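You operate a simulated robot arm through the tools that you are given. There is no shell and no other tool. Be economical: measure what you need, move in short steps, check, and stop when the job is done.

The job below is to be done with a simulated robot arm. You get a single attempt, and the scene is never put back.

## Task
Strip the motor: plug out, teal pipe and its ring off, grey cap in, red knob open.
Fine: plug out first, into the white holder; pipe and ring on the blue plate; cap in the side pipe; knob last. Set down upright: short teal pipe.

It is judged by the outcome, as a careful person would: the job done as asked, and still so three seconds after it is handed in. It fails if anything else is knocked over, pushed out of place, dropped, spilled or broken. A push-on lid holds only when it is set on centred and level and pressed home; a screw cap is set on level and turned clockwise until tight.

## Robot
A 6-joint arm with a two-finger parallel gripper, fixed in place. Base frame: the origin is at the foot of the arm, x ahead of it, y to its left, z up; the work surface is at about z = 0.8. Readings come in cm, rad, newtons and seconds.
With the tool pointing down near the work surface it reaches from about 18 to 46 cm from the base axis. Its first joint turns from -1.222 to 1.222 rad. Payload 1.9 kg.
The tool frame sits at the grasp point between the pads (the TCP): z along the fingers, y along the line on which they close. The tips reach 2.3 cm beyond it. Largest opening 9.4 cm; finger width 3.8, thickness 1; the body of the gripper, 5.4 by 9.6 cm, starts 3.9 cm behind the TCP.
Orientation is that of the tool frame in the base frame, as a unit quaternion [w, x, y, z]. With the fingers straight down and closing along the base's y, the tool's x points along the base's -x, its y along +y and its z along -z.

## Interface
- The arm moves only by the tool arm_command. Its argument "rows" is a list of rows, each an object of numbers (a shift or turn left out is 0, a gripper value left out holds the last): "jaw": the gripper command, from -1 (shut) to 1 (fully open), values between in proportion; "tx", "ty", "tz": the shift along the tool's x, y, z in cm; "rx", "ry", "rz": the turn, a rotation vector about the tool's x, y, z in rad. In form: [{"jaw": .., "tx": .., "ty": .., "tz": .., "rx": .., "ry": .., "rz": ..}, ...]. A call has 1 to 20 rows; each row shifts and turns the commanded pose from where the row before left it, along the tool's axes as they then stand. A row lasts 0.2 s, in which the tool goes at most 5 cm and 0.15 rad; a call with a longer step from one row to the next is refused whole, and so is a gripper value outside its range. Where a pose cannot be reached the arm comes as near as it can. A force on the tool above 40 N (or 10 N above the force at the start of the call, whichever is more), or a blocked arm, ends the call early, and 0.2 s more pass. The fingers move at their own pace (about 10.8 cm/s each) and stop on an object; they squeeze with about 29 N. The grip force told is the motor's: it shows also when the fingers shut on nothing. Time passes only in rows, and 0.2 s behind the last, so rows that do not move let the fingers close. It gives the time, the measured TCP pose, the force on the tool (base axes), the opening and the grip force at its end, in the units of the frame above (readings bear some noise), with the torque about the TCP (base axes, N m) and any sound that the robot's microphone picked up.
- Cameras (640 x 400 px; columns grow to the right, rows downward): "scene" is fixed at [5.55, 30.81, 43.58]; the picture's right is [-0.79, -0.62, 0.00], its down [-0.28, 0.36, -0.89] and it looks along [0.55, -0.70, -0.46] (base axes); focal length 214 px, centre (320, 200). "wrist" rides on the gripper at [8.6, 1.6, -7.5] in the tool frame; the picture's right is [-0.18, 0.98, 0.00], its down [-0.58, -0.11, -0.81] and it looks along [-0.79, -0.15, 0.59] (tool axes); focal length 243 px, centre (320, 200). There is no depth. A picture from a camera that has moved, and an enlarged one, comes with that camera's place and axes in the base frame and with its lens.
- snapshot(camera): a new picture of that camera. It takes no simulated time.
- inspect(camera, box): a new picture of the part [left, top, right, bottom] of that camera's present view, enlarged. It takes no simulated time.
- job_done(): hands the job in; it is judged then, once.

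Go step by step. Nothing tells you positions but the pictures and the camera data: compare them with the known pose of the tool, close in by small moves and look again before you grip or let go. The budget is 120 turns and 76 pictures, counting those below and the enlarged ones. Unless the task says otherwise, let go and move clear before handing in, and close with one line.

The tools are called after "Emit:" by a JSON object that holds its "fn" and its "kwargs". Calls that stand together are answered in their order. arm_command: Moves the arm, as the interface text tells. Its arguments: {"type":"object","properties":{"rows":{"type":"array","items":{"type":"object","properties":{"jaw":{"type":"number"},"tx":{"type":"number"},"ty":{"type":"number"},"tz":{"type":"number"},"rx":{"type":"number"},"ry":{"type":"number"},"rz":{"type":"number"}}}}},"required":["rows"]} The other tools are called the same way: snapshot (camera) takes a picture; inspect (camera, box) takes an enlarged picture of a part of a camera's view; job_done () hands the job in.

At the start:

```text
time_s: 0.0
tool_pos: [24.67, -6.09, 38.7]
tcp_rot: [0.001, 0.0, 1.0, 0.001]
force: [-0.9, 0.9, 0.6]
ft_torque: [-0.02, 0.02, 0.04]
opening: 9.38
grip_force: 0.1
```

scene: 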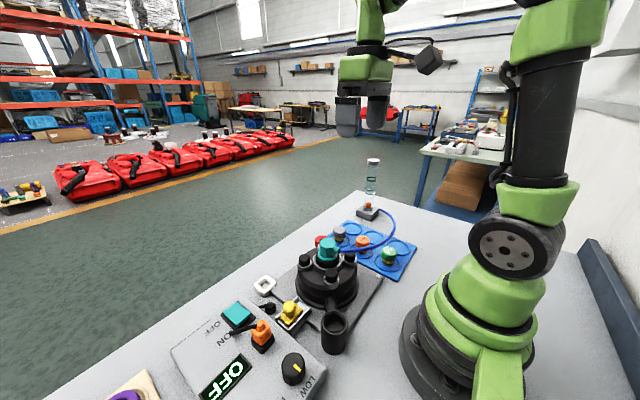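
wrist: 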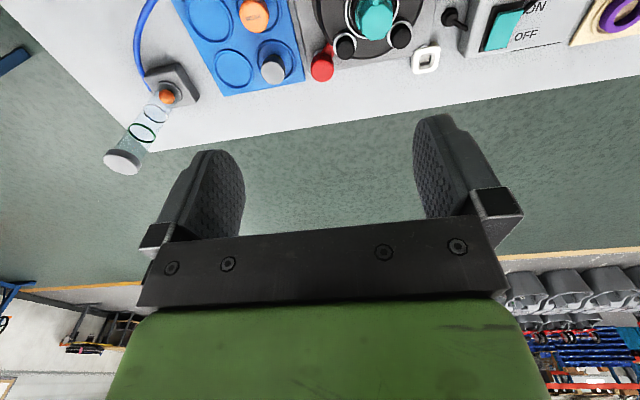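

I see a motor with a teal pipe on top, a control box with OFF display and plugs, and a blue plate with coloured caps. I'll look closer before moving.

Emit:
{"fn": "inspect", "kwargs": {"camera": "scene", "box": [220, 180, 440, 320]}}

Emit:
{"fn": "inspect", "kwargs": {"camera": "scene", "box": [160, 260, 380, 400]}}

Emit:
{"fn": "inspect", "kwargs": {"camera": "wrist", "box": [100, 0, 640, 180]}}

```text
2.86 times, centred on (330, 250) of scene
camera zoom: at [5.55, 30.81, 43.58], right [-0.79, -0.62, 0.0], down [-0.28, 0.36, -0.89], along [0.55, -0.7, -0.46], focal length 613 px, centre (291, 57)
```

zoom: 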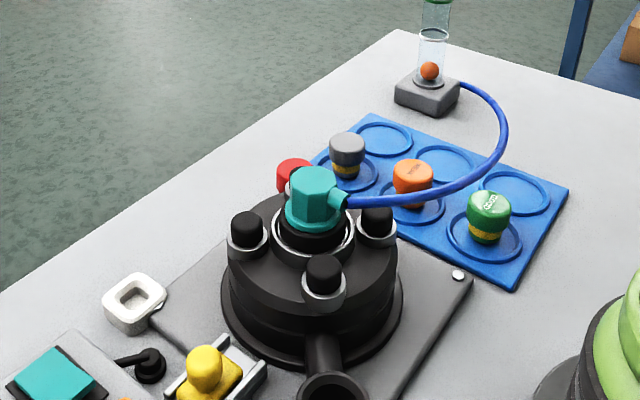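

```text
2.86 times, centred on (270, 330) of scene
camera zoom: at [5.55, 30.81, 43.58], right [-0.79, -0.62, 0.0], down [-0.28, 0.36, -0.89], along [0.55, -0.7, -0.46], focal length 613 px, centre (463, -171)
```

zoom: 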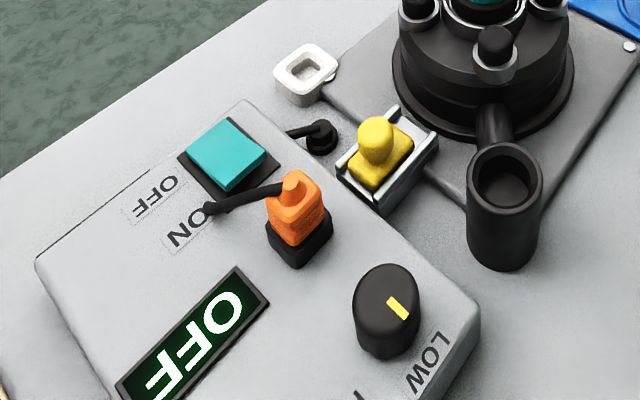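

```text
1.19 times, centred on (370, 90) of wrist
camera zoom: at [15.95, -4.6, 46.1], right [0.19, 0.98, 0.0], down [0.58, -0.11, 0.81], along [0.79, -0.15, -0.59], focal length 288 px, centre (261, 330)
```

zoom: 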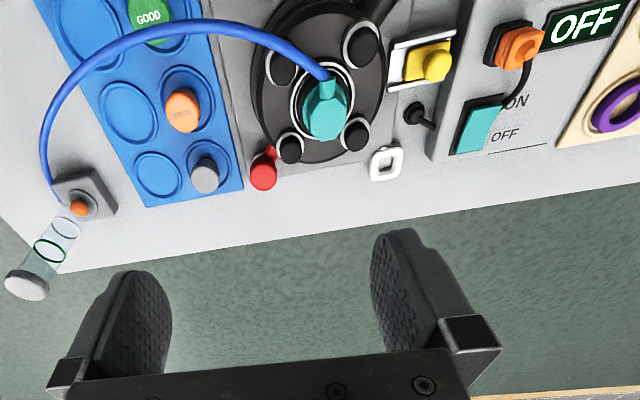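

Rough fixes: orange plug ≈(27.6,19.3,6), teal pipe ≈(26.8,-0.2,12.5), grey cap ≈(34.5,-16,4), side pipe ≈(18,10,6), white holder ≈(38,10.7). I move the wrist camera closer to the control box.

Emit:
{"fn": "arm_command", "kwargs": {"rows": [{"tx": 0.5, "ty": 3, "tz": 1}, {"tx": 0.5, "ty": 3, "tz": 1}, {"tx": 0.5, "ty": 3, "tz": 1, "ry": 0.1}, {"tx": 0.5, "ty": 3, "tz": 1, "ry": 0.1}, {"ty": 2, "tz": 1, "ry": 0.1}, {"tz": 1, "ry": 0.1}]}}

Emit:
{"fn": "snapshot", "kwargs": {"camera": "wrist"}}

```text
time_s: 1.4
tool_pos: [22.16, 7.9, 32.62]
tcp_rot: [-0.199, 0.001, 0.98, 0.001]
force: [-0.4, 0.5, 0.7]
ft_torque: [-0.02, 0.02, 0.01]
opening: 9.41
grip_force: 0.0
```

```text
70 pictures are left
camera wrist: at [16.94, 9.4, 42.97], right [0.17, 0.98, -0.07], down [0.85, -0.11, 0.52], along [0.5, -0.15, -0.85], focal length 243 px, centre (320, 200)
```

wrist: 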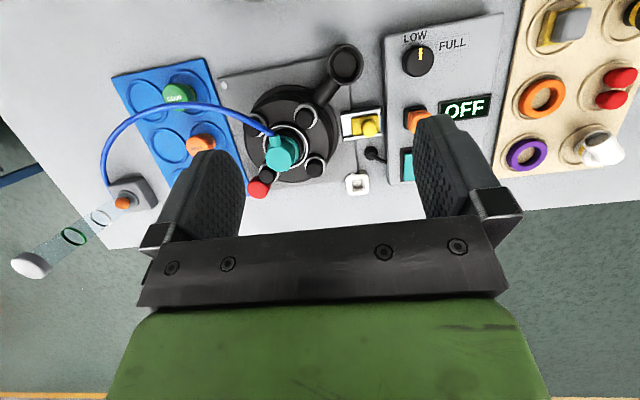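

The view shows also a wooden board with rings and other parts. Enlarging the sections.

Emit:
{"fn": "inspect", "kwargs": {"camera": "wrist", "box": [220, 20, 500, 200]}}

Emit:
{"fn": "inspect", "kwargs": {"camera": "wrist", "box": [480, 0, 640, 180]}}

Emit:
{"fn": "inspect", "kwargs": {"camera": "wrist", "box": [100, 40, 340, 220]}}

```text
2.22 times, centred on (360, 110) of wrist
camera zoom: at [16.94, 9.4, 42.97], right [0.17, 0.98, -0.07], down [0.85, -0.11, 0.52], along [0.5, -0.15, -0.85], focal length 539 px, centre (231, 400)
```

zoom: 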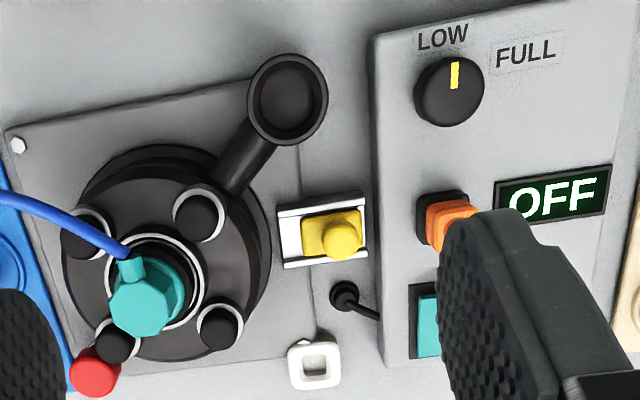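

```text
2.22 times, centred on (560, 90) of wrist
camera zoom: at [16.94, 9.4, 42.97], right [0.17, 0.98, -0.07], down [0.85, -0.11, 0.52], along [0.5, -0.15, -0.85], focal length 539 px, centre (-213, 444)
```

zoom: 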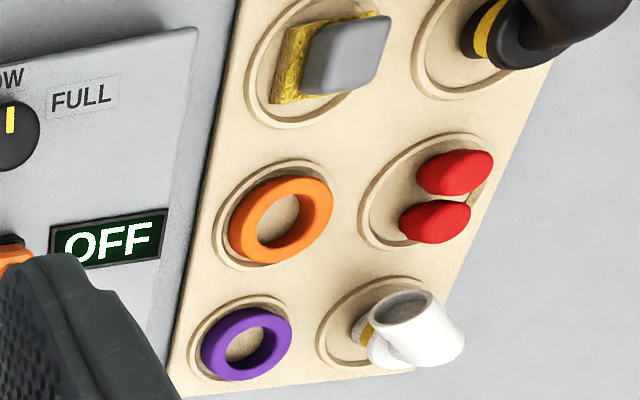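

```text
2.22 times, centred on (220, 130) of wrist
camera zoom: at [16.94, 9.4, 42.97], right [0.17, 0.98, -0.07], down [0.85, -0.11, 0.52], along [0.5, -0.15, -0.85], focal length 539 px, centre (542, 356)
```

zoom: 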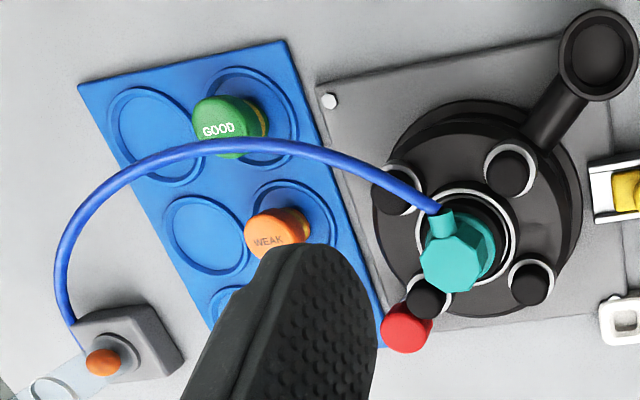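

The plug is the orange square one, its cable coming from the box; the white square socket is its holder. I'll bring the wrist camera closer to the plug.

Emit:
{"fn": "arm_command", "kwargs": {"rows": [{"tx": -0.6, "ty": 3, "tz": 2.5}, {"tx": -0.6, "ty": 3, "tz": 2.5}, {"tx": -0.6, "ty": 3, "tz": 2.5}, {"tx": -0.6, "ty": 3, "tz": 2.5}, {"tx": -0.6, "ty": 1, "tz": 2.5}]}}

Emit:
{"fn": "snapshot", "kwargs": {"camera": "wrist"}}

```text
time_s: 2.6
tool_pos: [20.19, 20.94, 19.97]
tcp_rot: [-0.198, 0.002, 0.98, 0.002]
force: [0.5, -0.1, 0.3]
ft_torque: [0.01, 0.0, 0.01]
opening: 9.42
grip_force: 0.0
```

```text
66 pictures are left
camera wrist: at [15.09, 22.42, 30.29], right [0.17, 0.98, -0.07], down [0.85, -0.11, 0.52], along [0.5, -0.15, -0.85], focal length 243 px, centre (320, 200)
```

wrist: 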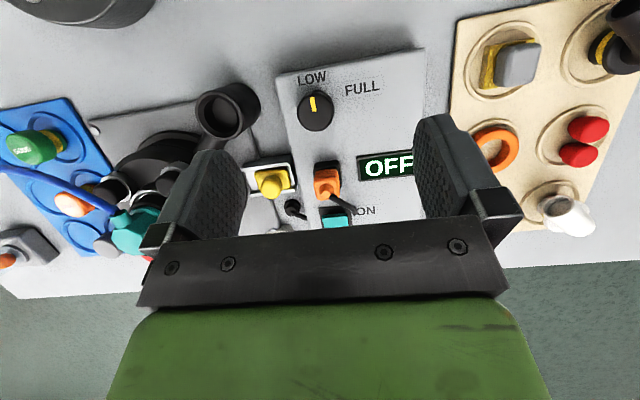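

Emit:
{"fn": "inspect", "kwargs": {"camera": "wrist", "box": [240, 70, 420, 240]}}

Emit:
{"fn": "inspect", "kwargs": {"camera": "scene", "box": [220, 290, 300, 360]}}

```text
2.35 times, centred on (330, 155) of wrist
camera zoom: at [15.09, 22.42, 30.29], right [0.17, 0.98, -0.07], down [0.85, -0.11, 0.52], along [0.5, -0.15, -0.85], focal length 571 px, centre (296, 306)
```

zoom: 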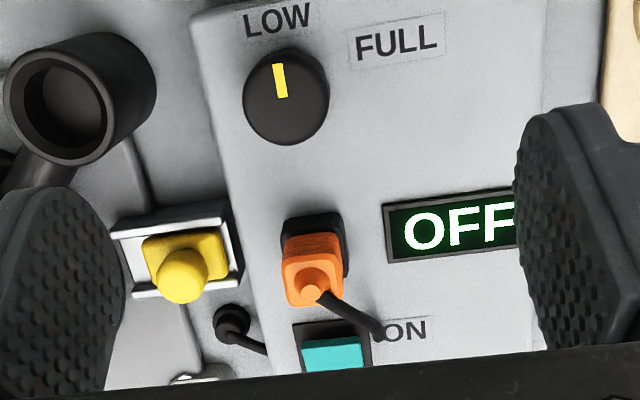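

```text
5.71 times, centred on (260, 325) of scene
camera zoom: at [5.55, 30.81, 43.58], right [-0.79, -0.62, 0.0], down [-0.28, 0.36, -0.89], along [0.55, -0.7, -0.46], focal length 1226 px, centre (663, -514)
```

zoom: 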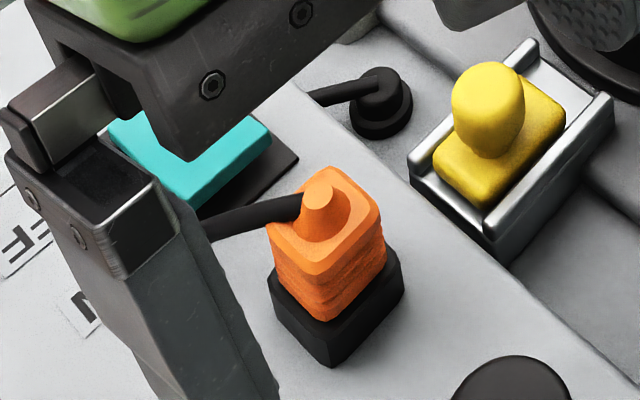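

The plug is square and aligned with the base axes, about (27.4,19.35), orange from z≈5.6 to 7.5, cable leaving the top toward +x+y. I'll grip along y, offset to −x so the +y finger clears the cable; first straighten and hover.

Emit:
{"fn": "arm_command", "kwargs": {"rows": [{"ry": -0.1, "jaw": 0.2}, {"ry": -0.1}, {"ry": -0.1}, {"ry": -0.1}, {"tx": -2, "ty": -0.5, "tz": 2}, {"tx": -2, "ty": -0.5, "tz": 2}, {"tx": -2, "ty": -0.55, "tz": 2}, {}]}}

Emit:
{"fn": "snapshot", "kwargs": {"camera": "wrist"}}

Emit:
{"fn": "inspect", "kwargs": {"camera": "scene", "box": [200, 260, 320, 360]}}

```text
time_s: 4.4
tool_pos: [25.99, 19.44, 14.04]
tcp_rot: [0.0, 0.001, 1.0, 0.002]
force: [0.2, 0.2, 0.4]
ft_torque: [0.03, -0.03, -0.02]
opening: 5.63
grip_force: 0.1
```

```text
63 pictures are left
camera wrist: at [17.32, 21.05, 21.48], right [0.19, 0.98, 0.0], down [0.58, -0.11, 0.81], along [0.79, -0.15, -0.59], focal length 243 px, centre (320, 200)
```

wrist: 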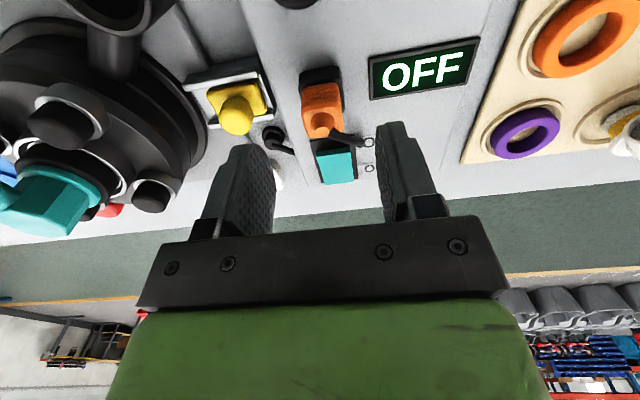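

```text
4.00 times, centred on (260, 310) of scene
camera zoom: at [5.55, 30.81, 43.58], right [-0.79, -0.62, 0.0], down [-0.28, 0.36, -0.89], along [0.55, -0.7, -0.46], focal length 858 px, centre (560, -240)
```

zoom: 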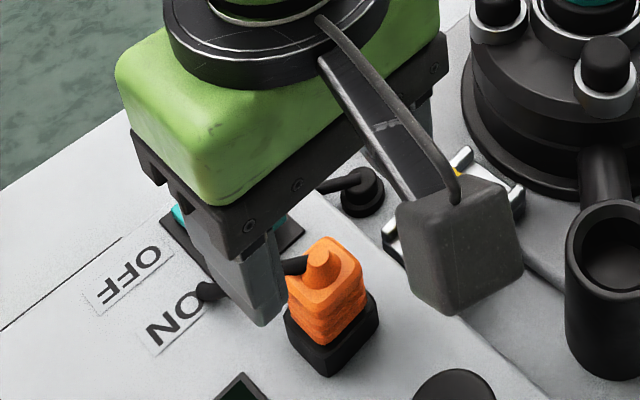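

Hover matches. I descend to z≈7.9 with a small −x shift and close.

Emit:
{"fn": "arm_command", "kwargs": {"rows": [{"tx": 0.2, "ty": -0.05, "tz": 1.5}, {"tz": 1.5}, {"tz": 1.5}, {"tz": 1}, {"tz": 0.6}, {}]}}

Emit:
{"fn": "snapshot", "kwargs": {"camera": "wrist"}}

Emit:
{"fn": "inspect", "kwargs": {"camera": "scene", "box": [200, 260, 320, 360]}}

```text
time_s: 5.8
tool_pos: [25.83, 19.41, 7.99]
tcp_rot: [0.001, 0.001, 1.0, 0.002]
force: [-0.6, -0.4, -0.1]
ft_torque: [-0.01, -0.01, 0.03]
opening: 5.66
grip_force: 0.0
```

```text
61 pictures are left
camera wrist: at [17.11, 20.93, 15.43], right [0.19, 0.98, 0.0], down [0.58, -0.11, 0.81], along [0.79, -0.15, -0.59], focal length 243 px, centre (320, 200)
```

wrist: 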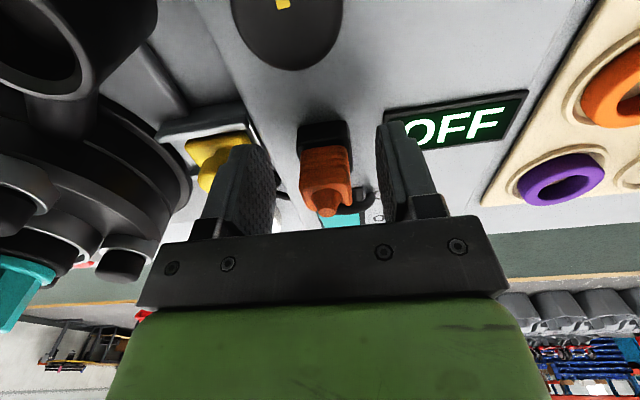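

```text
4.00 times, centred on (260, 310) of scene
camera zoom: at [5.55, 30.81, 43.58], right [-0.79, -0.62, 0.0], down [-0.28, 0.36, -0.89], along [0.55, -0.7, -0.46], focal length 858 px, centre (560, -240)
```

zoom: 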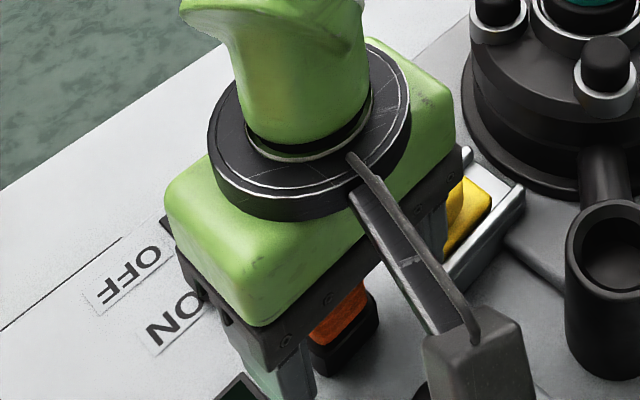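

Fingers straddle the plug clear of the socket; closing.

Emit:
{"fn": "arm_command", "kwargs": {"rows": [{"jaw": -1}, {}, {}, {}]}}

```text
time_s: 6.8
tool_pos: [25.8, 19.36, 8.04]
tcp_rot: [0.001, 0.0, 1.0, 0.001]
force: [-0.6, 6.4, -1.8]
ft_torque: [0.28, 0.07, 0.1]
opening: 2.44
grip_force: 28.8
```

Gripped (2.44 cm wide). Pulling straight up.

Emit:
{"fn": "arm_command", "kwargs": {"rows": [{"tz": -0.5}, {"tz": -0.5}, {"tz": -0.7}, {"tz": -1}, {"tz": -1.5}, {"tz": -1.5}]}}

Emit:
{"fn": "snapshot", "kwargs": {"camera": "scene"}}

Emit:
{"fn": "snapshot", "kwargs": {"camera": "wrist"}}

```text
time_s: 8.2
tool_pos: [25.76, 19.35, 13.73]
tcp_rot: [0.0, 0.001, 1.0, 0.0]
force: [-1.1, 1.1, -0.1]
ft_torque: [-0.01, 0.02, 0.02]
opening: 2.37
grip_force: 29.2
```

```text
59 pictures are left
```

scene: 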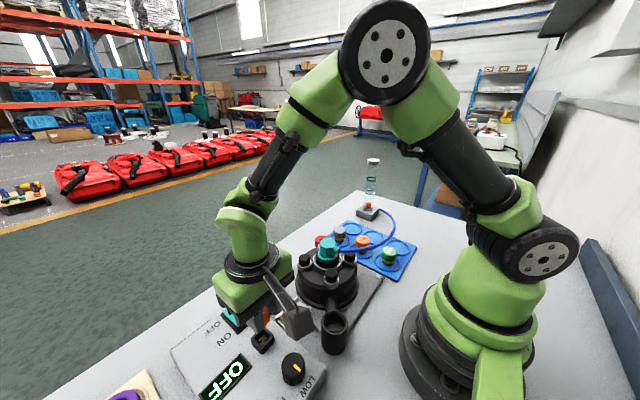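

```text
58 pictures are left
camera wrist: at [17.05, 20.84, 21.17], right [0.19, 0.98, 0.0], down [0.58, -0.11, 0.81], along [0.79, -0.15, -0.59], focal length 243 px, centre (320, 200)
```

wrist: 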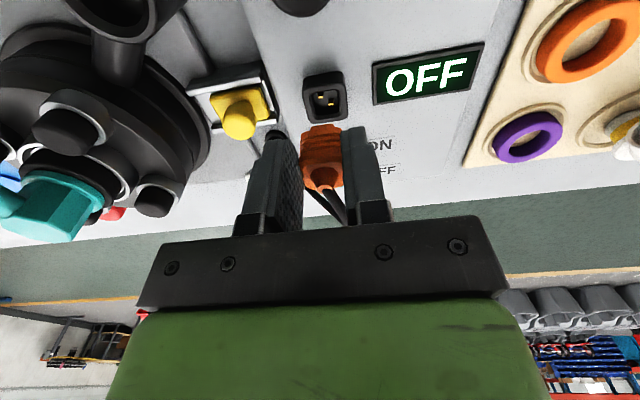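

The plug is out, prongs visible below it. Carrying it high toward the holder at about (37.8,9.9) and looking.

Emit:
{"fn": "arm_command", "kwargs": {"rows": [{"tx": -1.5, "ty": -0.5}, {"tx": -2, "ty": -0.5}, {"tx": -2, "ty": -0.5}, {"tx": -1.8, "ty": -0.7}, {}]}}

Emit:
{"fn": "snapshot", "kwargs": {"camera": "wrist"}}

Emit:
{"fn": "inspect", "kwargs": {"camera": "scene", "box": [210, 240, 330, 330]}}

```text
time_s: 9.4
tool_pos: [33.24, 17.13, 13.69]
tcp_rot: [0.001, 0.001, 1.0, 0.0]
force: [-0.3, -0.4, -0.2]
ft_torque: [0.01, 0.01, 0.0]
opening: 2.37
grip_force: 29.0
```

```text
57 pictures are left
camera wrist: at [24.51, 18.71, 21.12], right [0.19, 0.98, 0.0], down [0.58, -0.11, 0.81], along [0.79, -0.15, -0.59], focal length 243 px, centre (320, 200)
```

wrist: 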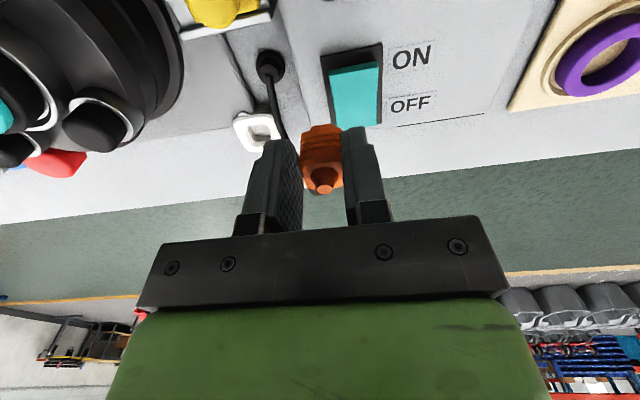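

```text
4.44 times, centred on (270, 285) of scene
camera zoom: at [5.55, 30.81, 43.58], right [-0.79, -0.62, 0.0], down [-0.28, 0.36, -0.89], along [0.55, -0.7, -0.46], focal length 953 px, centre (542, -178)
```

zoom: 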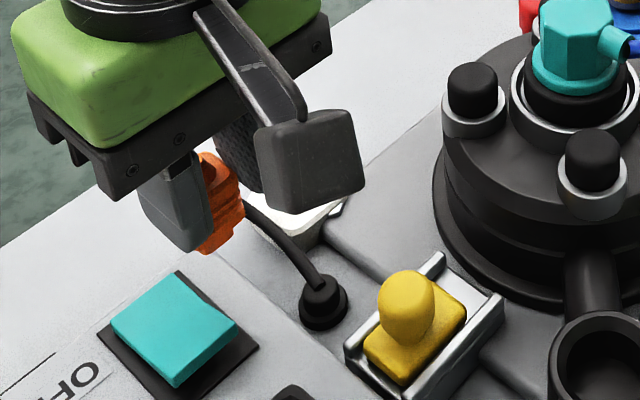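

Emit:
{"fn": "inspect", "kwargs": {"camera": "wrist", "box": [210, 90, 350, 200]}}

```text
3.64 times, centred on (280, 145) of wrist
camera zoom: at [24.51, 18.71, 21.12], right [0.19, 0.98, 0.0], down [0.58, -0.11, 0.81], along [0.79, -0.15, -0.59], focal length 882 px, centre (466, 400)
```

zoom: 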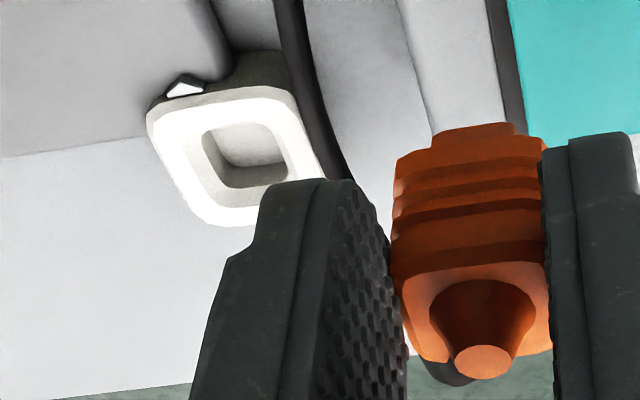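

The plug slipped ~1 cm down in the grip but hangs upright; its narrow insert bottom is ≈5.4 cm below the TCP, plug axis ≈TCP+1.4 in x. Holder opening about (37.5,10.6), rim z≈3. Moving over it.

Emit:
{"fn": "arm_command", "kwargs": {"rows": [{"tx": -0.7, "ty": -1.6}, {"tx": -0.7, "ty": -1.6}, {"tx": -0.7, "ty": -1.6}, {"tx": -0.76, "ty": -1.65}, {"tz": 1.5}, {"tz": 1.5}, {}]}}

Emit:
{"fn": "inspect", "kwargs": {"camera": "wrist", "box": [240, 70, 400, 200]}}

Emit:
{"fn": "inspect", "kwargs": {"camera": "scene", "box": [220, 240, 320, 310]}}

```text
time_s: 11.0
tool_pos: [35.89, 10.56, 10.76]
tcp_rot: [0.0, 0.001, 1.0, 0.001]
force: [-0.5, -0.1, -0.3]
ft_torque: [-0.01, -0.02, 0.01]
opening: 2.39
grip_force: 28.7
```

```text
3.08 times, centred on (320, 135) of wrist
camera zoom: at [27.12, 12.14, 18.25], right [0.19, 0.98, 0.0], down [0.58, -0.11, 0.81], along [0.79, -0.15, -0.59], focal length 746 px, centre (320, 400)
```

zoom: 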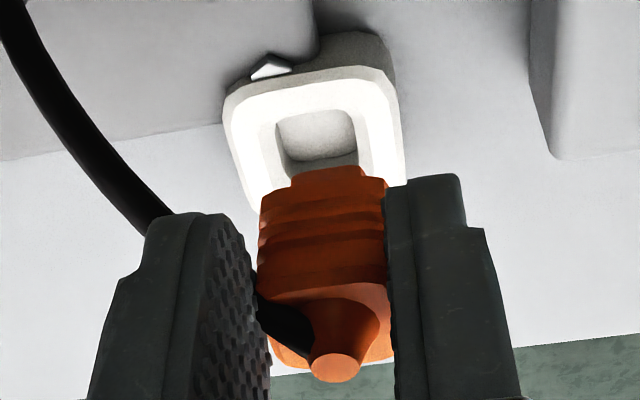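

```text
5.71 times, centred on (270, 275) of scene
camera zoom: at [5.55, 30.81, 43.58], right [-0.79, -0.62, 0.0], down [-0.28, 0.36, -0.89], along [0.55, -0.7, -0.46], focal length 1226 px, centre (606, -229)
```

zoom: 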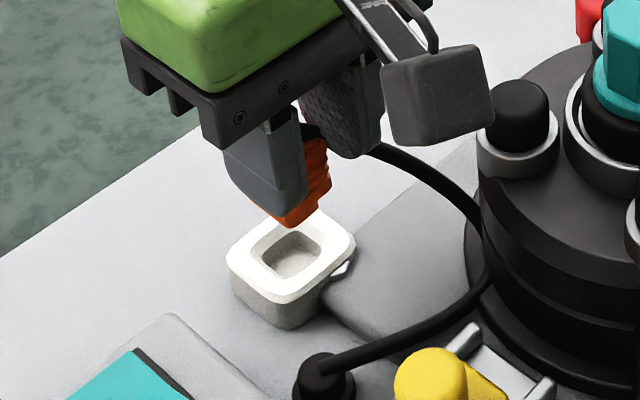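

Rim works out at z≈2.1 with its centre near (38.2,10.1); the plug insert is at about (37.2,10.5). Correcting and lowering a bit.

Emit:
{"fn": "arm_command", "kwargs": {"rows": [{"tx": -1.0, "ty": -0.4}, {"tz": 1}, {"tz": 0.8}, {}]}}

Emit:
{"fn": "inspect", "kwargs": {"camera": "wrist", "box": [260, 90, 380, 190]}}

Emit:
{"fn": "inspect", "kwargs": {"camera": "scene", "box": [235, 255, 305, 305]}}

```text
time_s: 12.0
tool_pos: [36.94, 10.09, 8.92]
tcp_rot: [0.001, 0.0, 1.0, 0.001]
force: [0.0, -0.3, -1.0]
ft_torque: [0.04, 0.05, -0.04]
opening: 2.38
grip_force: 29.1
```

```text
4.00 times, centred on (320, 140) of wrist
camera zoom: at [28.26, 11.71, 16.42], right [0.19, 0.98, 0.0], down [0.58, -0.11, 0.81], along [0.79, -0.15, -0.59], focal length 970 px, centre (320, 440)
```

zoom: 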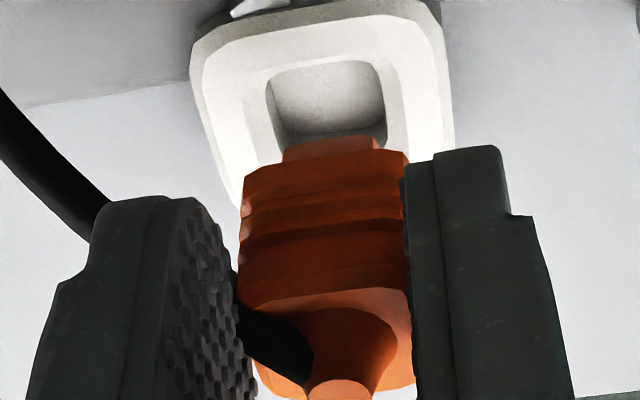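

```text
8.00 times, centred on (270, 280) of scene
camera zoom: at [5.55, 30.81, 43.58], right [-0.79, -0.62, 0.0], down [-0.28, 0.36, -0.89], along [0.55, -0.7, -0.46], focal length 1716 px, centre (720, -440)
```

zoom: 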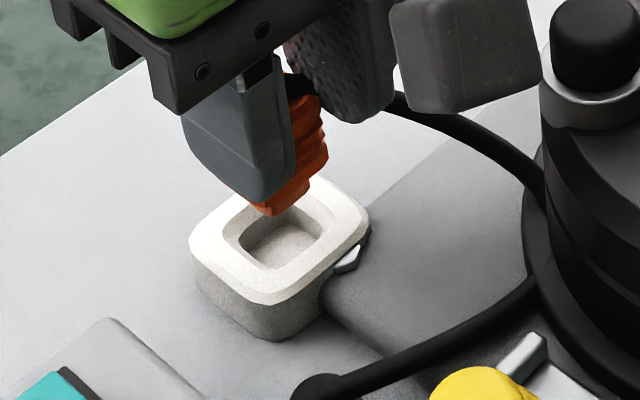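

Laterally close; lowering another centimetre and comparing again.

Emit:
{"fn": "arm_command", "kwargs": {"rows": [{"tz": 0.5}, {"tz": 0.5}, {}]}}

Emit:
{"fn": "inspect", "kwargs": {"camera": "wrist", "box": [260, 90, 380, 190]}}

Emit:
{"fn": "inspect", "kwargs": {"camera": "scene", "box": [235, 255, 305, 305]}}

```text
time_s: 12.8
tool_pos: [37.0, 10.11, 7.95]
tcp_rot: [0.001, 0.001, 1.0, 0.002]
force: [0.0, 0.1, 0.1]
ft_torque: [0.01, -0.02, 0.01]
opening: 2.38
grip_force: 28.9
```

```text
4.00 times, centred on (320, 140) of wrist
camera zoom: at [28.28, 11.7, 15.38], right [0.19, 0.98, 0.0], down [0.58, -0.11, 0.81], along [0.79, -0.15, -0.59], focal length 970 px, centre (320, 440)
```

zoom: 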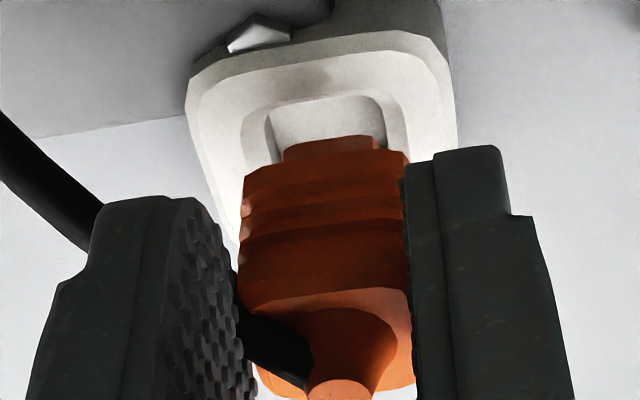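

```text
8.00 times, centred on (270, 280) of scene
camera zoom: at [5.55, 30.81, 43.58], right [-0.79, -0.62, 0.0], down [-0.28, 0.36, -0.89], along [0.55, -0.7, -0.46], focal length 1716 px, centre (720, -440)
```

zoom: 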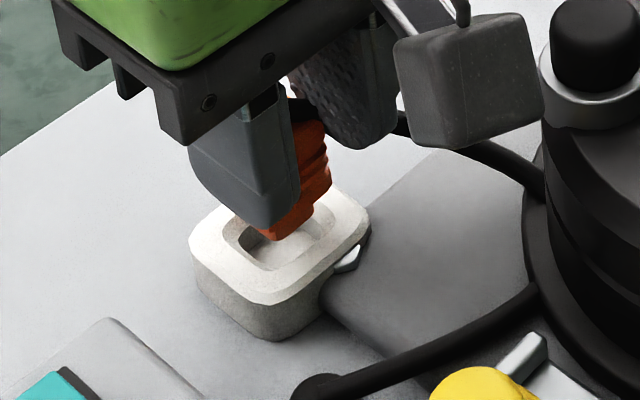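

Extrapolating both views, the insert meets the opening properly about 1 cm lower. Lowering in small steps while watching force.

Emit:
{"fn": "arm_command", "kwargs": {"rows": [{"tz": 0.4}, {"tz": 0.4}, {"tz": 0.3}, {"tz": 0.2}, {}]}}

Emit:
{"fn": "inspect", "kwargs": {"camera": "wrist", "box": [260, 90, 380, 190]}}

Emit:
{"fn": "inspect", "kwargs": {"camera": "scene", "box": [235, 255, 305, 305]}}

```text
time_s: 14.0
tool_pos: [37.11, 10.31, 6.57]
tcp_rot: [0.002, 0.001, 1.0, 0.001]
force: [4.7, 0.0, 4.9]
ft_torque: [0.03, -0.34, 0.02]
opening: 2.37
grip_force: 29.2
```

```text
4.00 times, centred on (320, 140) of wrist
camera zoom: at [28.37, 11.78, 14.09], right [0.19, 0.98, 0.0], down [0.58, -0.11, 0.81], along [0.79, -0.15, -0.59], focal length 970 px, centre (320, 440)
```

zoom: 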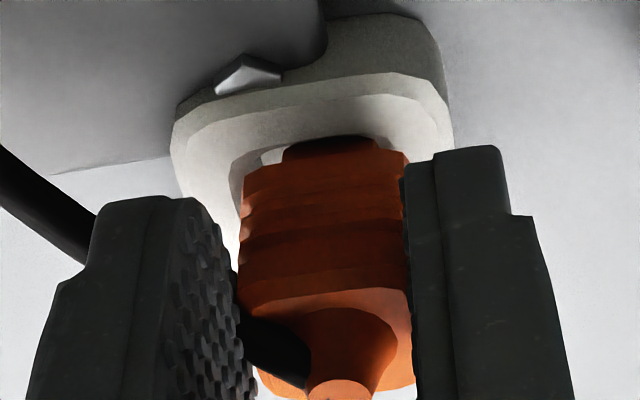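

```text
8.00 times, centred on (270, 280) of scene
camera zoom: at [5.55, 30.81, 43.58], right [-0.79, -0.62, 0.0], down [-0.28, 0.36, -0.89], along [0.55, -0.7, -0.46], focal length 1716 px, centre (720, -440)
```

zoom: 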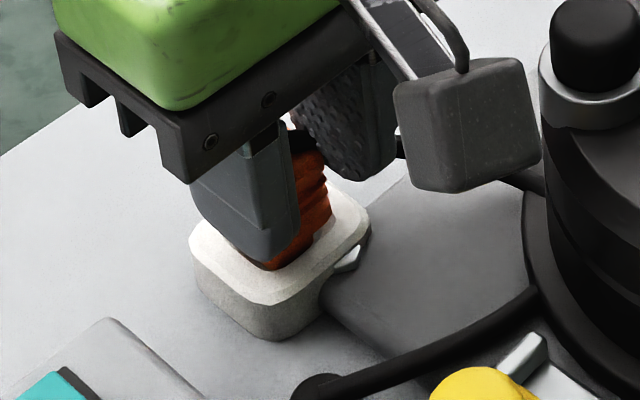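

Light contact (5 N), the plug sits slightly toward +y/−x of the opening. Nudging −y and +x and lowering gently.

Emit:
{"fn": "arm_command", "kwargs": {"rows": [{"tz": -0.2}, {"ty": -0.2, "tx": -0.15}, {"tz": 0.2}, {"tz": 0.2}, {"tz": 0.2}, {}]}}

Emit:
{"fn": "inspect", "kwargs": {"camera": "wrist", "box": [260, 90, 380, 190]}}

```text
time_s: 15.4
tool_pos: [37.24, 10.0, 6.24]
tcp_rot: [0.003, 0.001, 1.0, 0.001]
force: [4.3, 0.2, 21.2]
ft_torque: [0.05, -0.38, 0.0]
opening: 2.35
grip_force: 28.6
```

```text
4.00 times, centred on (320, 140) of wrist
camera zoom: at [28.49, 11.59, 13.72], right [0.18, 0.98, 0.0], down [0.58, -0.11, 0.81], along [0.8, -0.15, -0.59], focal length 970 px, centre (320, 440)
```

zoom: 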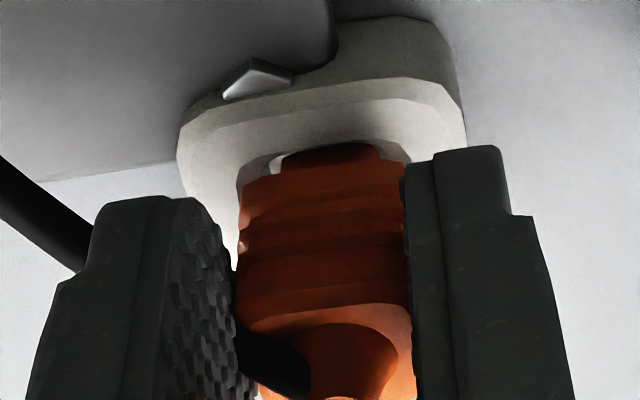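

Still resting partly on the −x edge (21 N). Backing off slightly, moving +x 0.2 and retrying.

Emit:
{"fn": "arm_command", "kwargs": {"rows": [{"tz": -0.4}, {"tx": -0.2}, {"tz": 0.3}, {"tz": 0.2}, {"tz": 0.1}, {}]}}

Emit:
{"fn": "inspect", "kwargs": {"camera": "wrist", "box": [260, 90, 380, 190]}}

Emit:
{"fn": "inspect", "kwargs": {"camera": "scene", "box": [235, 255, 305, 305]}}

```text
time_s: 16.8
tool_pos: [37.43, 10.0, 6.09]
tcp_rot: [0.002, 0.001, 1.0, 0.001]
force: [8.9, 0.9, 5.7]
ft_torque: [0.06, -0.41, 0.04]
opening: 2.37
grip_force: 28.7
```

```text
4.00 times, centred on (320, 140) of wrist
camera zoom: at [28.67, 11.54, 13.48], right [0.18, 0.98, 0.0], down [0.58, -0.11, 0.81], along [0.79, -0.15, -0.59], focal length 970 px, centre (320, 440)
```

zoom: 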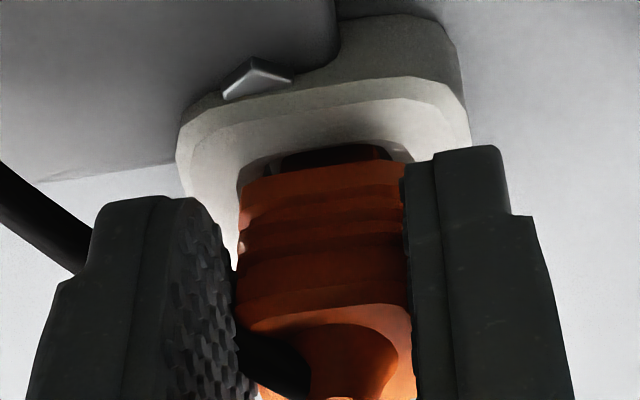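

```text
8.00 times, centred on (270, 280) of scene
camera zoom: at [5.55, 30.81, 43.58], right [-0.79, -0.62, 0.0], down [-0.28, 0.36, -0.89], along [0.55, -0.7, -0.46], focal length 1716 px, centre (720, -440)
```

zoom: 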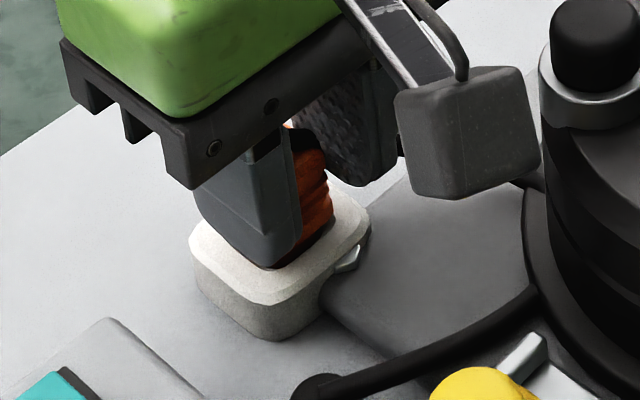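

Now the insert is inside the opening. Pressing further down.

Emit:
{"fn": "arm_command", "kwargs": {"rows": [{"tz": 0.3, "tx": -0.1}, {"tz": 0.3}, {"tz": 0.3}, {"tz": 0.2}, {}]}}

Emit:
{"fn": "inspect", "kwargs": {"camera": "wrist", "box": [260, 90, 380, 190]}}

```text
time_s: 18.0
tool_pos: [37.41, 9.98, 5.02]
tcp_rot: [0.0, 0.001, 1.0, 0.0]
force: [-0.7, -9.2, 21.0]
ft_torque: [-0.18, -0.33, -0.15]
opening: 2.39
grip_force: 28.3
```

```text
4.00 times, centred on (320, 140) of wrist
camera zoom: at [28.69, 11.56, 12.41], right [0.19, 0.98, 0.0], down [0.58, -0.11, 0.81], along [0.79, -0.15, -0.59], focal length 970 px, centre (320, 440)
```

zoom: 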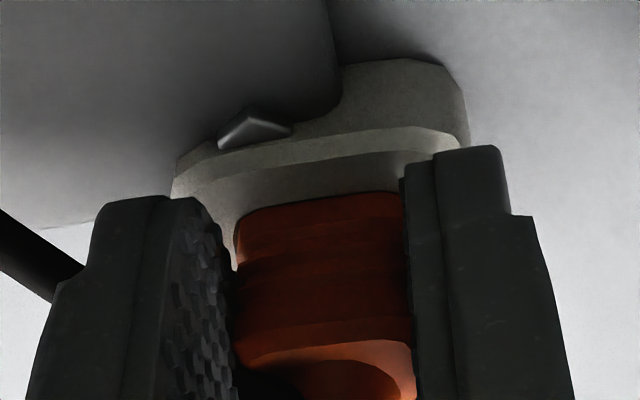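

The plug's shoulder now sits on the rim. Releasing and rising.

Emit:
{"fn": "arm_command", "kwargs": {"rows": [{"tz": -0.1, "jaw": -0.3}, {"jaw": -0.1}, {}, {"tz": -1}, {"tz": -1.5}, {"tz": -2}, {"tz": -2.5}, {"tz": -3, "tx": 1}]}}

Emit:
{"fn": "snapshot", "kwargs": {"camera": "wrist"}}

Emit:
{"fn": "inspect", "kwargs": {"camera": "scene", "box": [220, 240, 320, 310]}}

```text
time_s: 19.8
tool_pos: [36.56, 9.85, 15.07]
tcp_rot: [0.0, 0.001, 1.0, 0.001]
force: [0.4, 0.6, 0.6]
ft_torque: [0.01, 0.0, -0.01]
opening: 4.23
grip_force: 0.0
```

```text
42 pictures are left
camera wrist: at [27.72, 11.4, 22.49], right [0.19, 0.98, 0.0], down [0.58, -0.11, 0.81], along [0.79, -0.15, -0.59], focal length 243 px, centre (320, 200)
```

wrist: 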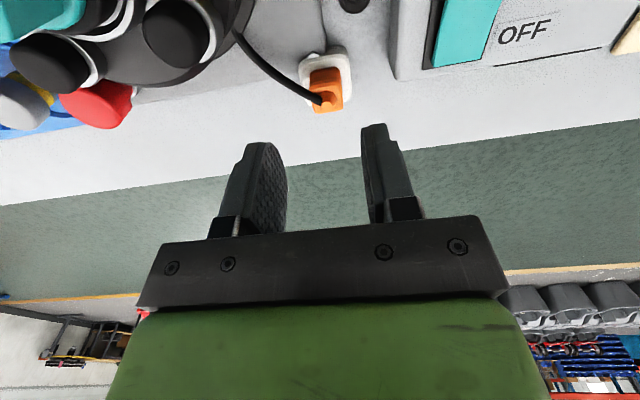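

```text
5.71 times, centred on (270, 275) of scene
camera zoom: at [5.55, 30.81, 43.58], right [-0.79, -0.62, 0.0], down [-0.28, 0.36, -0.89], along [0.55, -0.7, -0.46], focal length 1226 px, centre (606, -229)
```

zoom: 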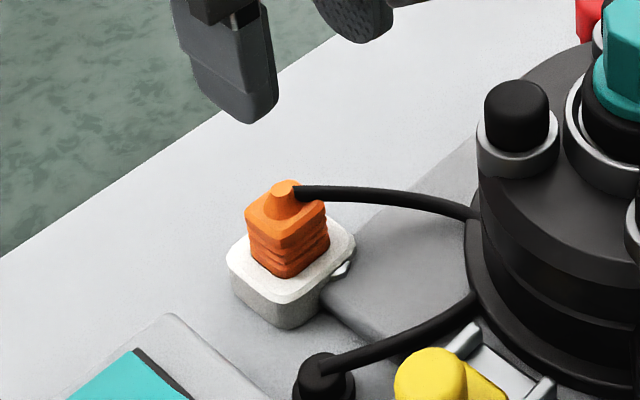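

Plug is seated in the holder with the cable free. Now a look at the teal pipe from above the motor.

Emit:
{"fn": "arm_command", "kwargs": {"rows": [{"tz": -4, "tx": 1}, {"tz": -4, "tx": 2, "ty": -1}, {"tz": -2, "tx": 3, "ty": -2}, {"tx": 3, "ty": -3}, {"tx": 3, "ty": -3, "jaw": 0.2}, {"tx": 2.5, "ty": -0.9}, {}]}}

Emit:
{"fn": "snapshot", "kwargs": {"camera": "wrist"}}

Emit:
{"fn": "inspect", "kwargs": {"camera": "wrist", "box": [240, 40, 420, 170]}}

Emit:
{"fn": "inspect", "kwargs": {"camera": "scene", "box": [295, 225, 375, 285]}}

```text
time_s: 21.4
tool_pos: [21.81, 0.18, 24.88]
tcp_rot: [0.001, 0.001, 1.0, 0.001]
force: [1.1, -0.3, 1.1]
ft_torque: [0.01, 0.02, 0.02]
opening: 5.68
grip_force: 0.0
```

```text
40 pictures are left
camera wrist: at [13.15, 1.72, 32.39], right [0.19, 0.98, 0.0], down [0.58, -0.11, 0.81], along [0.79, -0.15, -0.59], focal length 243 px, centre (320, 200)
```

wrist: 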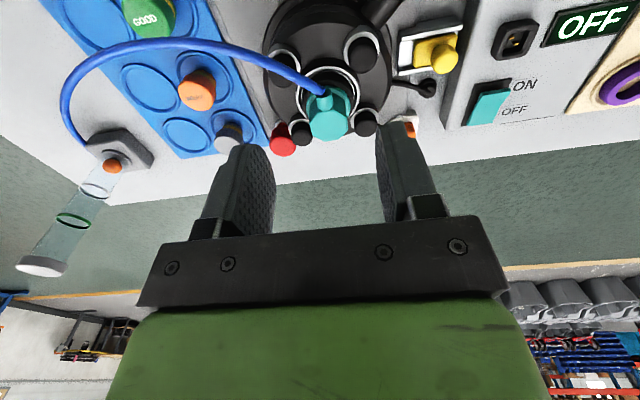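

```text
3.08 times, centred on (330, 105) of wrist
camera zoom: at [13.15, 1.72, 32.39], right [0.19, 0.98, 0.0], down [0.58, -0.11, 0.81], along [0.79, -0.15, -0.59], focal length 746 px, centre (289, 492)
```

zoom: 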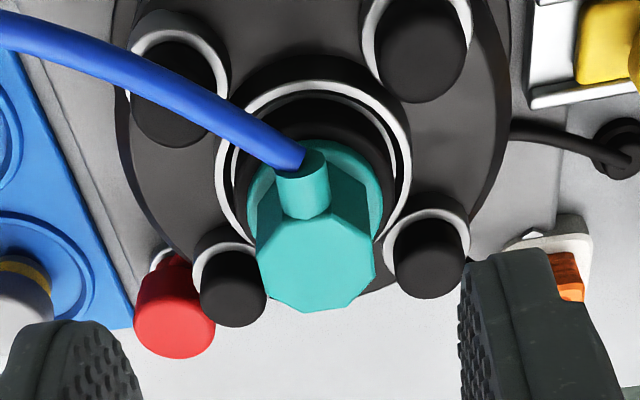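

```text
6.67 times, centred on (335, 255) of scene
camera zoom: at [5.55, 30.81, 43.58], right [-0.79, -0.62, 0.0], down [-0.28, 0.36, -0.89], along [0.55, -0.7, -0.46], focal length 1430 px, centre (220, -167)
```

zoom: 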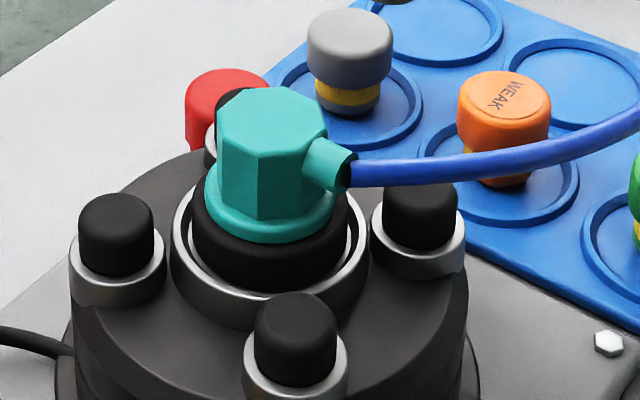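

The teal pipe is octagonal, ~3.65 cm across, top centre ≈(27.5,-0.1,13), its nipple and hose pointing to −x. I'll hover over it, closing along y, with the tips kept above its flange.

Emit:
{"fn": "arm_command", "kwargs": {"rows": [{"tx": -2, "ty": -0.1}, {"tx": -2, "ty": -0.1}, {"tx": -1.9, "ty": -0.08, "tz": 1}, {"tz": 2.5}, {"tz": 2.5}, {"tz": 2}, {"tz": 1.5}, {}]}}

Emit:
{"fn": "inspect", "kwargs": {"camera": "wrist", "box": [200, 60, 440, 240]}}

Emit:
{"fn": "inspect", "kwargs": {"camera": "scene", "box": [280, 205, 380, 285]}}

```text
time_s: 23.2
tool_pos: [27.68, -0.19, 15.44]
tcp_rot: [0.001, 0.0, 1.0, 0.001]
force: [0.7, 0.7, 0.1]
ft_torque: [0.02, -0.01, -0.01]
opening: 5.65
grip_force: 0.1
```

```text
2.22 times, centred on (320, 150) of wrist
camera zoom: at [18.96, 1.37, 22.92], right [0.19, 0.98, 0.0], down [0.58, -0.11, 0.81], along [0.79, -0.15, -0.59], focal length 539 px, centre (320, 311)
```

zoom: 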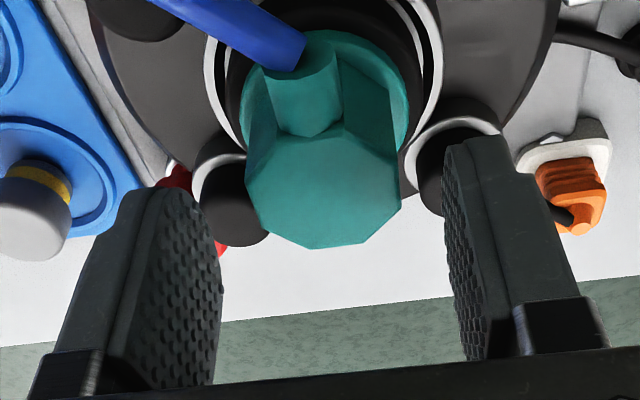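

```text
5.00 times, centred on (330, 245) of scene
camera zoom: at [5.55, 30.81, 43.58], right [-0.79, -0.62, 0.0], down [-0.28, 0.36, -0.89], along [0.55, -0.7, -0.46], focal length 1072 px, centre (270, -25)
```

zoom: 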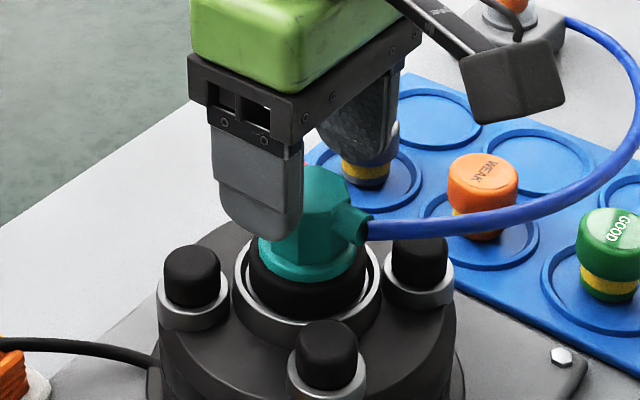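

Centred. Descending 2.3 cm and gripping.

Emit:
{"fn": "arm_command", "kwargs": {"rows": [{"tz": 1}, {"tz": 0.8}, {"tz": 0.5}, {}, {"jaw": -1}, {}, {}, {}]}}

```text
time_s: 25.0
tool_pos: [27.7, -0.09, 13.29]
tcp_rot: [0.0, 0.001, 1.0, 0.002]
force: [0.7, 35.0, 0.7]
ft_torque: [0.8, -0.06, -0.03]
opening: 3.43
grip_force: 28.9
```

Side force of 35 N says the pipe's axis is slightly toward +y; relieving.

Emit:
{"fn": "arm_command", "kwargs": {"rows": [{"ty": 0.15}, {}]}}

```text
time_s: 25.6
tool_pos: [27.67, -0.03, 13.24]
tcp_rot: [0.0, 0.001, 1.0, 0.001]
force: [-5.4, 8.8, 5.5]
ft_torque: [-0.05, 0.2, 0.02]
opening: 3.45
grip_force: 28.9
```

Emit:
{"fn": "arm_command", "kwargs": {"rows": [{"ty": 0.05}, {"tz": -0.3}, {"tz": -0.4}, {"tz": -0.4}, {"tz": -0.5}, {}]}}

Emit:
{"fn": "inspect", "kwargs": {"camera": "scene", "box": [280, 205, 380, 285]}}

```text
time_s: 27.0
tool_pos: [27.88, 0.06, 14.83]
tcp_rot: [0.001, 0.0, 1.0, 0.0]
force: [2.7, -4.0, -20.0]
ft_torque: [-0.07, -0.2, 0.01]
opening: 3.42
grip_force: 29.4
```

```text
5.00 times, centred on (330, 245) of scene
camera zoom: at [5.55, 30.81, 43.58], right [-0.79, -0.62, 0.0], down [-0.28, 0.36, -0.89], along [0.55, -0.7, -0.46], focal length 1072 px, centre (270, -25)
```

zoom: 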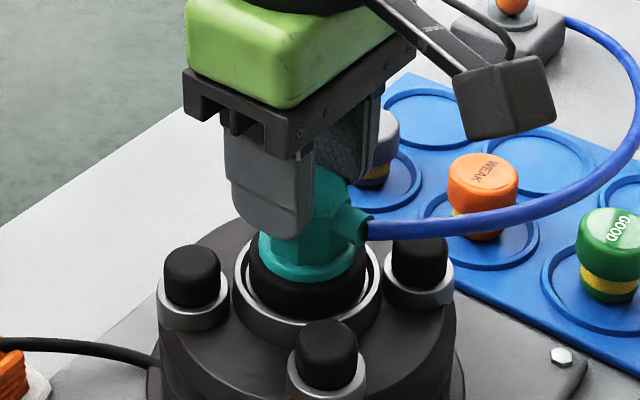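

The pipe stayed and the fingers slid (20 N), so it isn't a plain pull. I'll regrip lower and try a small counter-clockwise turn.

Emit:
{"fn": "arm_command", "kwargs": {"rows": [{"jaw": -0.1}, {}, {"tz": 0.8, "tx": 0.1}, {"tz": 0.8}, {}, {"jaw": -1}, {}, {}]}}

Emit:
{"fn": "arm_command", "kwargs": {"rows": [{"rz": -0.06}, {"rz": -0.06}, {"rz": -0.06}, {"rz": -0.06}, {}]}}

Emit:
{"fn": "inspect", "kwargs": {"camera": "scene", "box": [280, 205, 380, 285]}}

```text
time_s: 28.8
tool_pos: [27.61, 0.02, 13.23]
tcp_rot: [0.0, 0.001, 1.0, 0.0]
force: [0.9, -4.5, -1.1]
ft_torque: [-0.12, -0.04, 0.02]
opening: 3.43
grip_force: 28.9
```

```text
time_s: 30.0
tool_pos: [27.79, 0.03, 13.24]
tcp_rot: [0.001, -0.119, 0.993, -0.001]
force: [0.4, -1.1, -0.6]
ft_torque: [0.0, 0.03, 0.34]
opening: 3.49
grip_force: 29.1
```

```text
5.00 times, centred on (330, 245) of scene
camera zoom: at [5.55, 30.81, 43.58], right [-0.79, -0.62, 0.0], down [-0.28, 0.36, -0.89], along [0.55, -0.7, -0.46], focal length 1072 px, centre (270, -25)
```

zoom: 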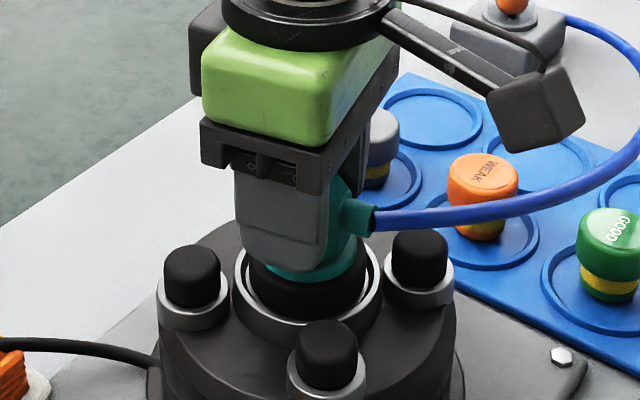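

The nipple moved with the tool, so it turns. Continuing counter-clockwise.

Emit:
{"fn": "arm_command", "kwargs": {"rows": [{"rz": -0.08}, {"rz": -0.08}, {"rz": -0.08}, {"rz": -0.08}, {"rz": -0.08}, {"rz": -0.08}, {}]}}

Emit:
{"fn": "inspect", "kwargs": {"camera": "scene", "box": [280, 205, 380, 285]}}

```text
time_s: 31.6
tool_pos: [27.64, 0.02, 13.2]
tcp_rot: [0.001, -0.352, 0.936, 0.001]
force: [-0.7, 0.5, 0.2]
ft_torque: [0.0, 0.0, 0.0]
opening: 3.46
grip_force: 29.3
```

```text
5.00 times, centred on (330, 245) of scene
camera zoom: at [5.55, 30.81, 43.58], right [-0.79, -0.62, 0.0], down [-0.28, 0.36, -0.89], along [0.55, -0.7, -0.46], focal length 1072 px, centre (270, -25)
```

zoom: 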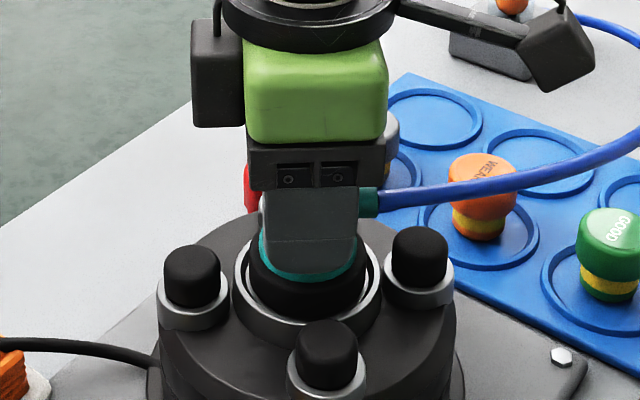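

Torque fell to zero after ~0.72 rad: the lock is free. Pulling up.

Emit:
{"fn": "arm_command", "kwargs": {"rows": [{"tz": -0.3}, {"tz": -0.4}, {"tz": -0.5}, {"tz": -0.8}, {"tz": -1}, {"tz": -1}, {}]}}

Emit:
{"fn": "inspect", "kwargs": {"camera": "scene", "box": [270, 180, 410, 285]}}

```text
time_s: 33.2
tool_pos: [27.61, 0.04, 17.26]
tcp_rot: [0.0, -0.352, 0.936, 0.0]
force: [0.1, 0.2, -0.2]
ft_torque: [-0.01, -0.04, 0.0]
opening: 3.43
grip_force: 29.2
```

```text
3.81 times, centred on (340, 232) of scene
camera zoom: at [5.55, 30.81, 43.58], right [-0.79, -0.62, 0.0], down [-0.28, 0.36, -0.89], along [0.55, -0.7, -0.46], focal length 817 px, centre (244, 76)
```

zoom: 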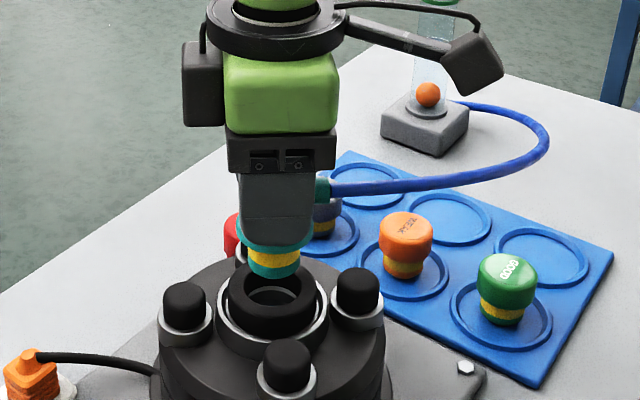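

The pipe is off, with a yellow-banded stem below its flange. The plate's empty wells are about (34.2,-23.4), (26.3,-23.6), (18.4,-23.8); I'll carry the pipe over the middle one.

Emit:
{"fn": "arm_command", "kwargs": {"rows": [{"tz": -0.7, "tx": 1.5, "ty": -1.5}, {"tx": 2.1, "ty": -2.2}, {"tx": 2.1, "ty": -2.2}, {"tx": 2.1, "ty": -2.2}, {"tx": 2.1, "ty": -2.2}, {"tx": 2.1, "ty": -2.2}, {"tx": 2.1, "ty": -2.2}, {"tx": 2.4, "ty": -2.2}, {"tz": 2}, {"tz": 2}, {}]}}

Emit:
{"fn": "snapshot", "kwargs": {"camera": "scene"}}

Emit:
{"fn": "snapshot", "kwargs": {"camera": "wrist"}}

```text
time_s: 35.6
tool_pos: [26.26, -23.47, 13.93]
tcp_rot: [0.0, -0.352, 0.936, 0.001]
force: [0.4, 0.7, 0.6]
ft_torque: [-0.03, 0.02, 0.0]
opening: 3.43
grip_force: 28.5
```

```text
31 pictures are left
```

scene: 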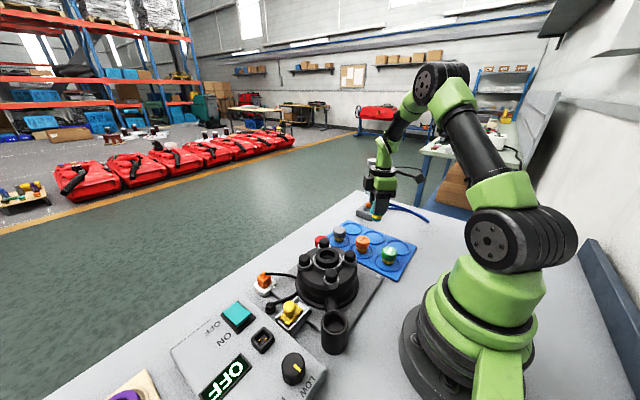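

```text
30 pictures are left
camera wrist: at [18.66, -28.12, 21.41], right [-0.51, 0.86, 0.0], down [0.51, 0.3, 0.81], along [0.69, 0.41, -0.59], focal length 243 px, centre (320, 200)
```

wrist: 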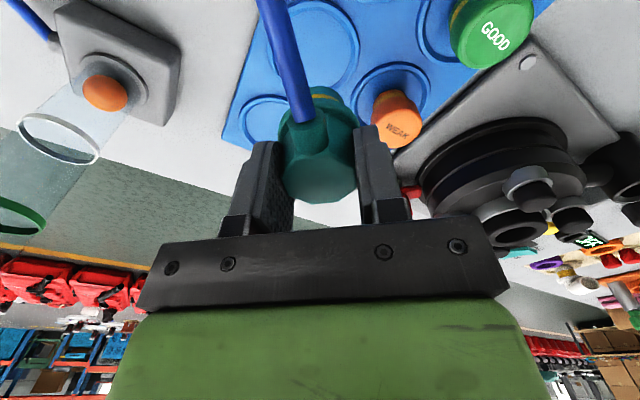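

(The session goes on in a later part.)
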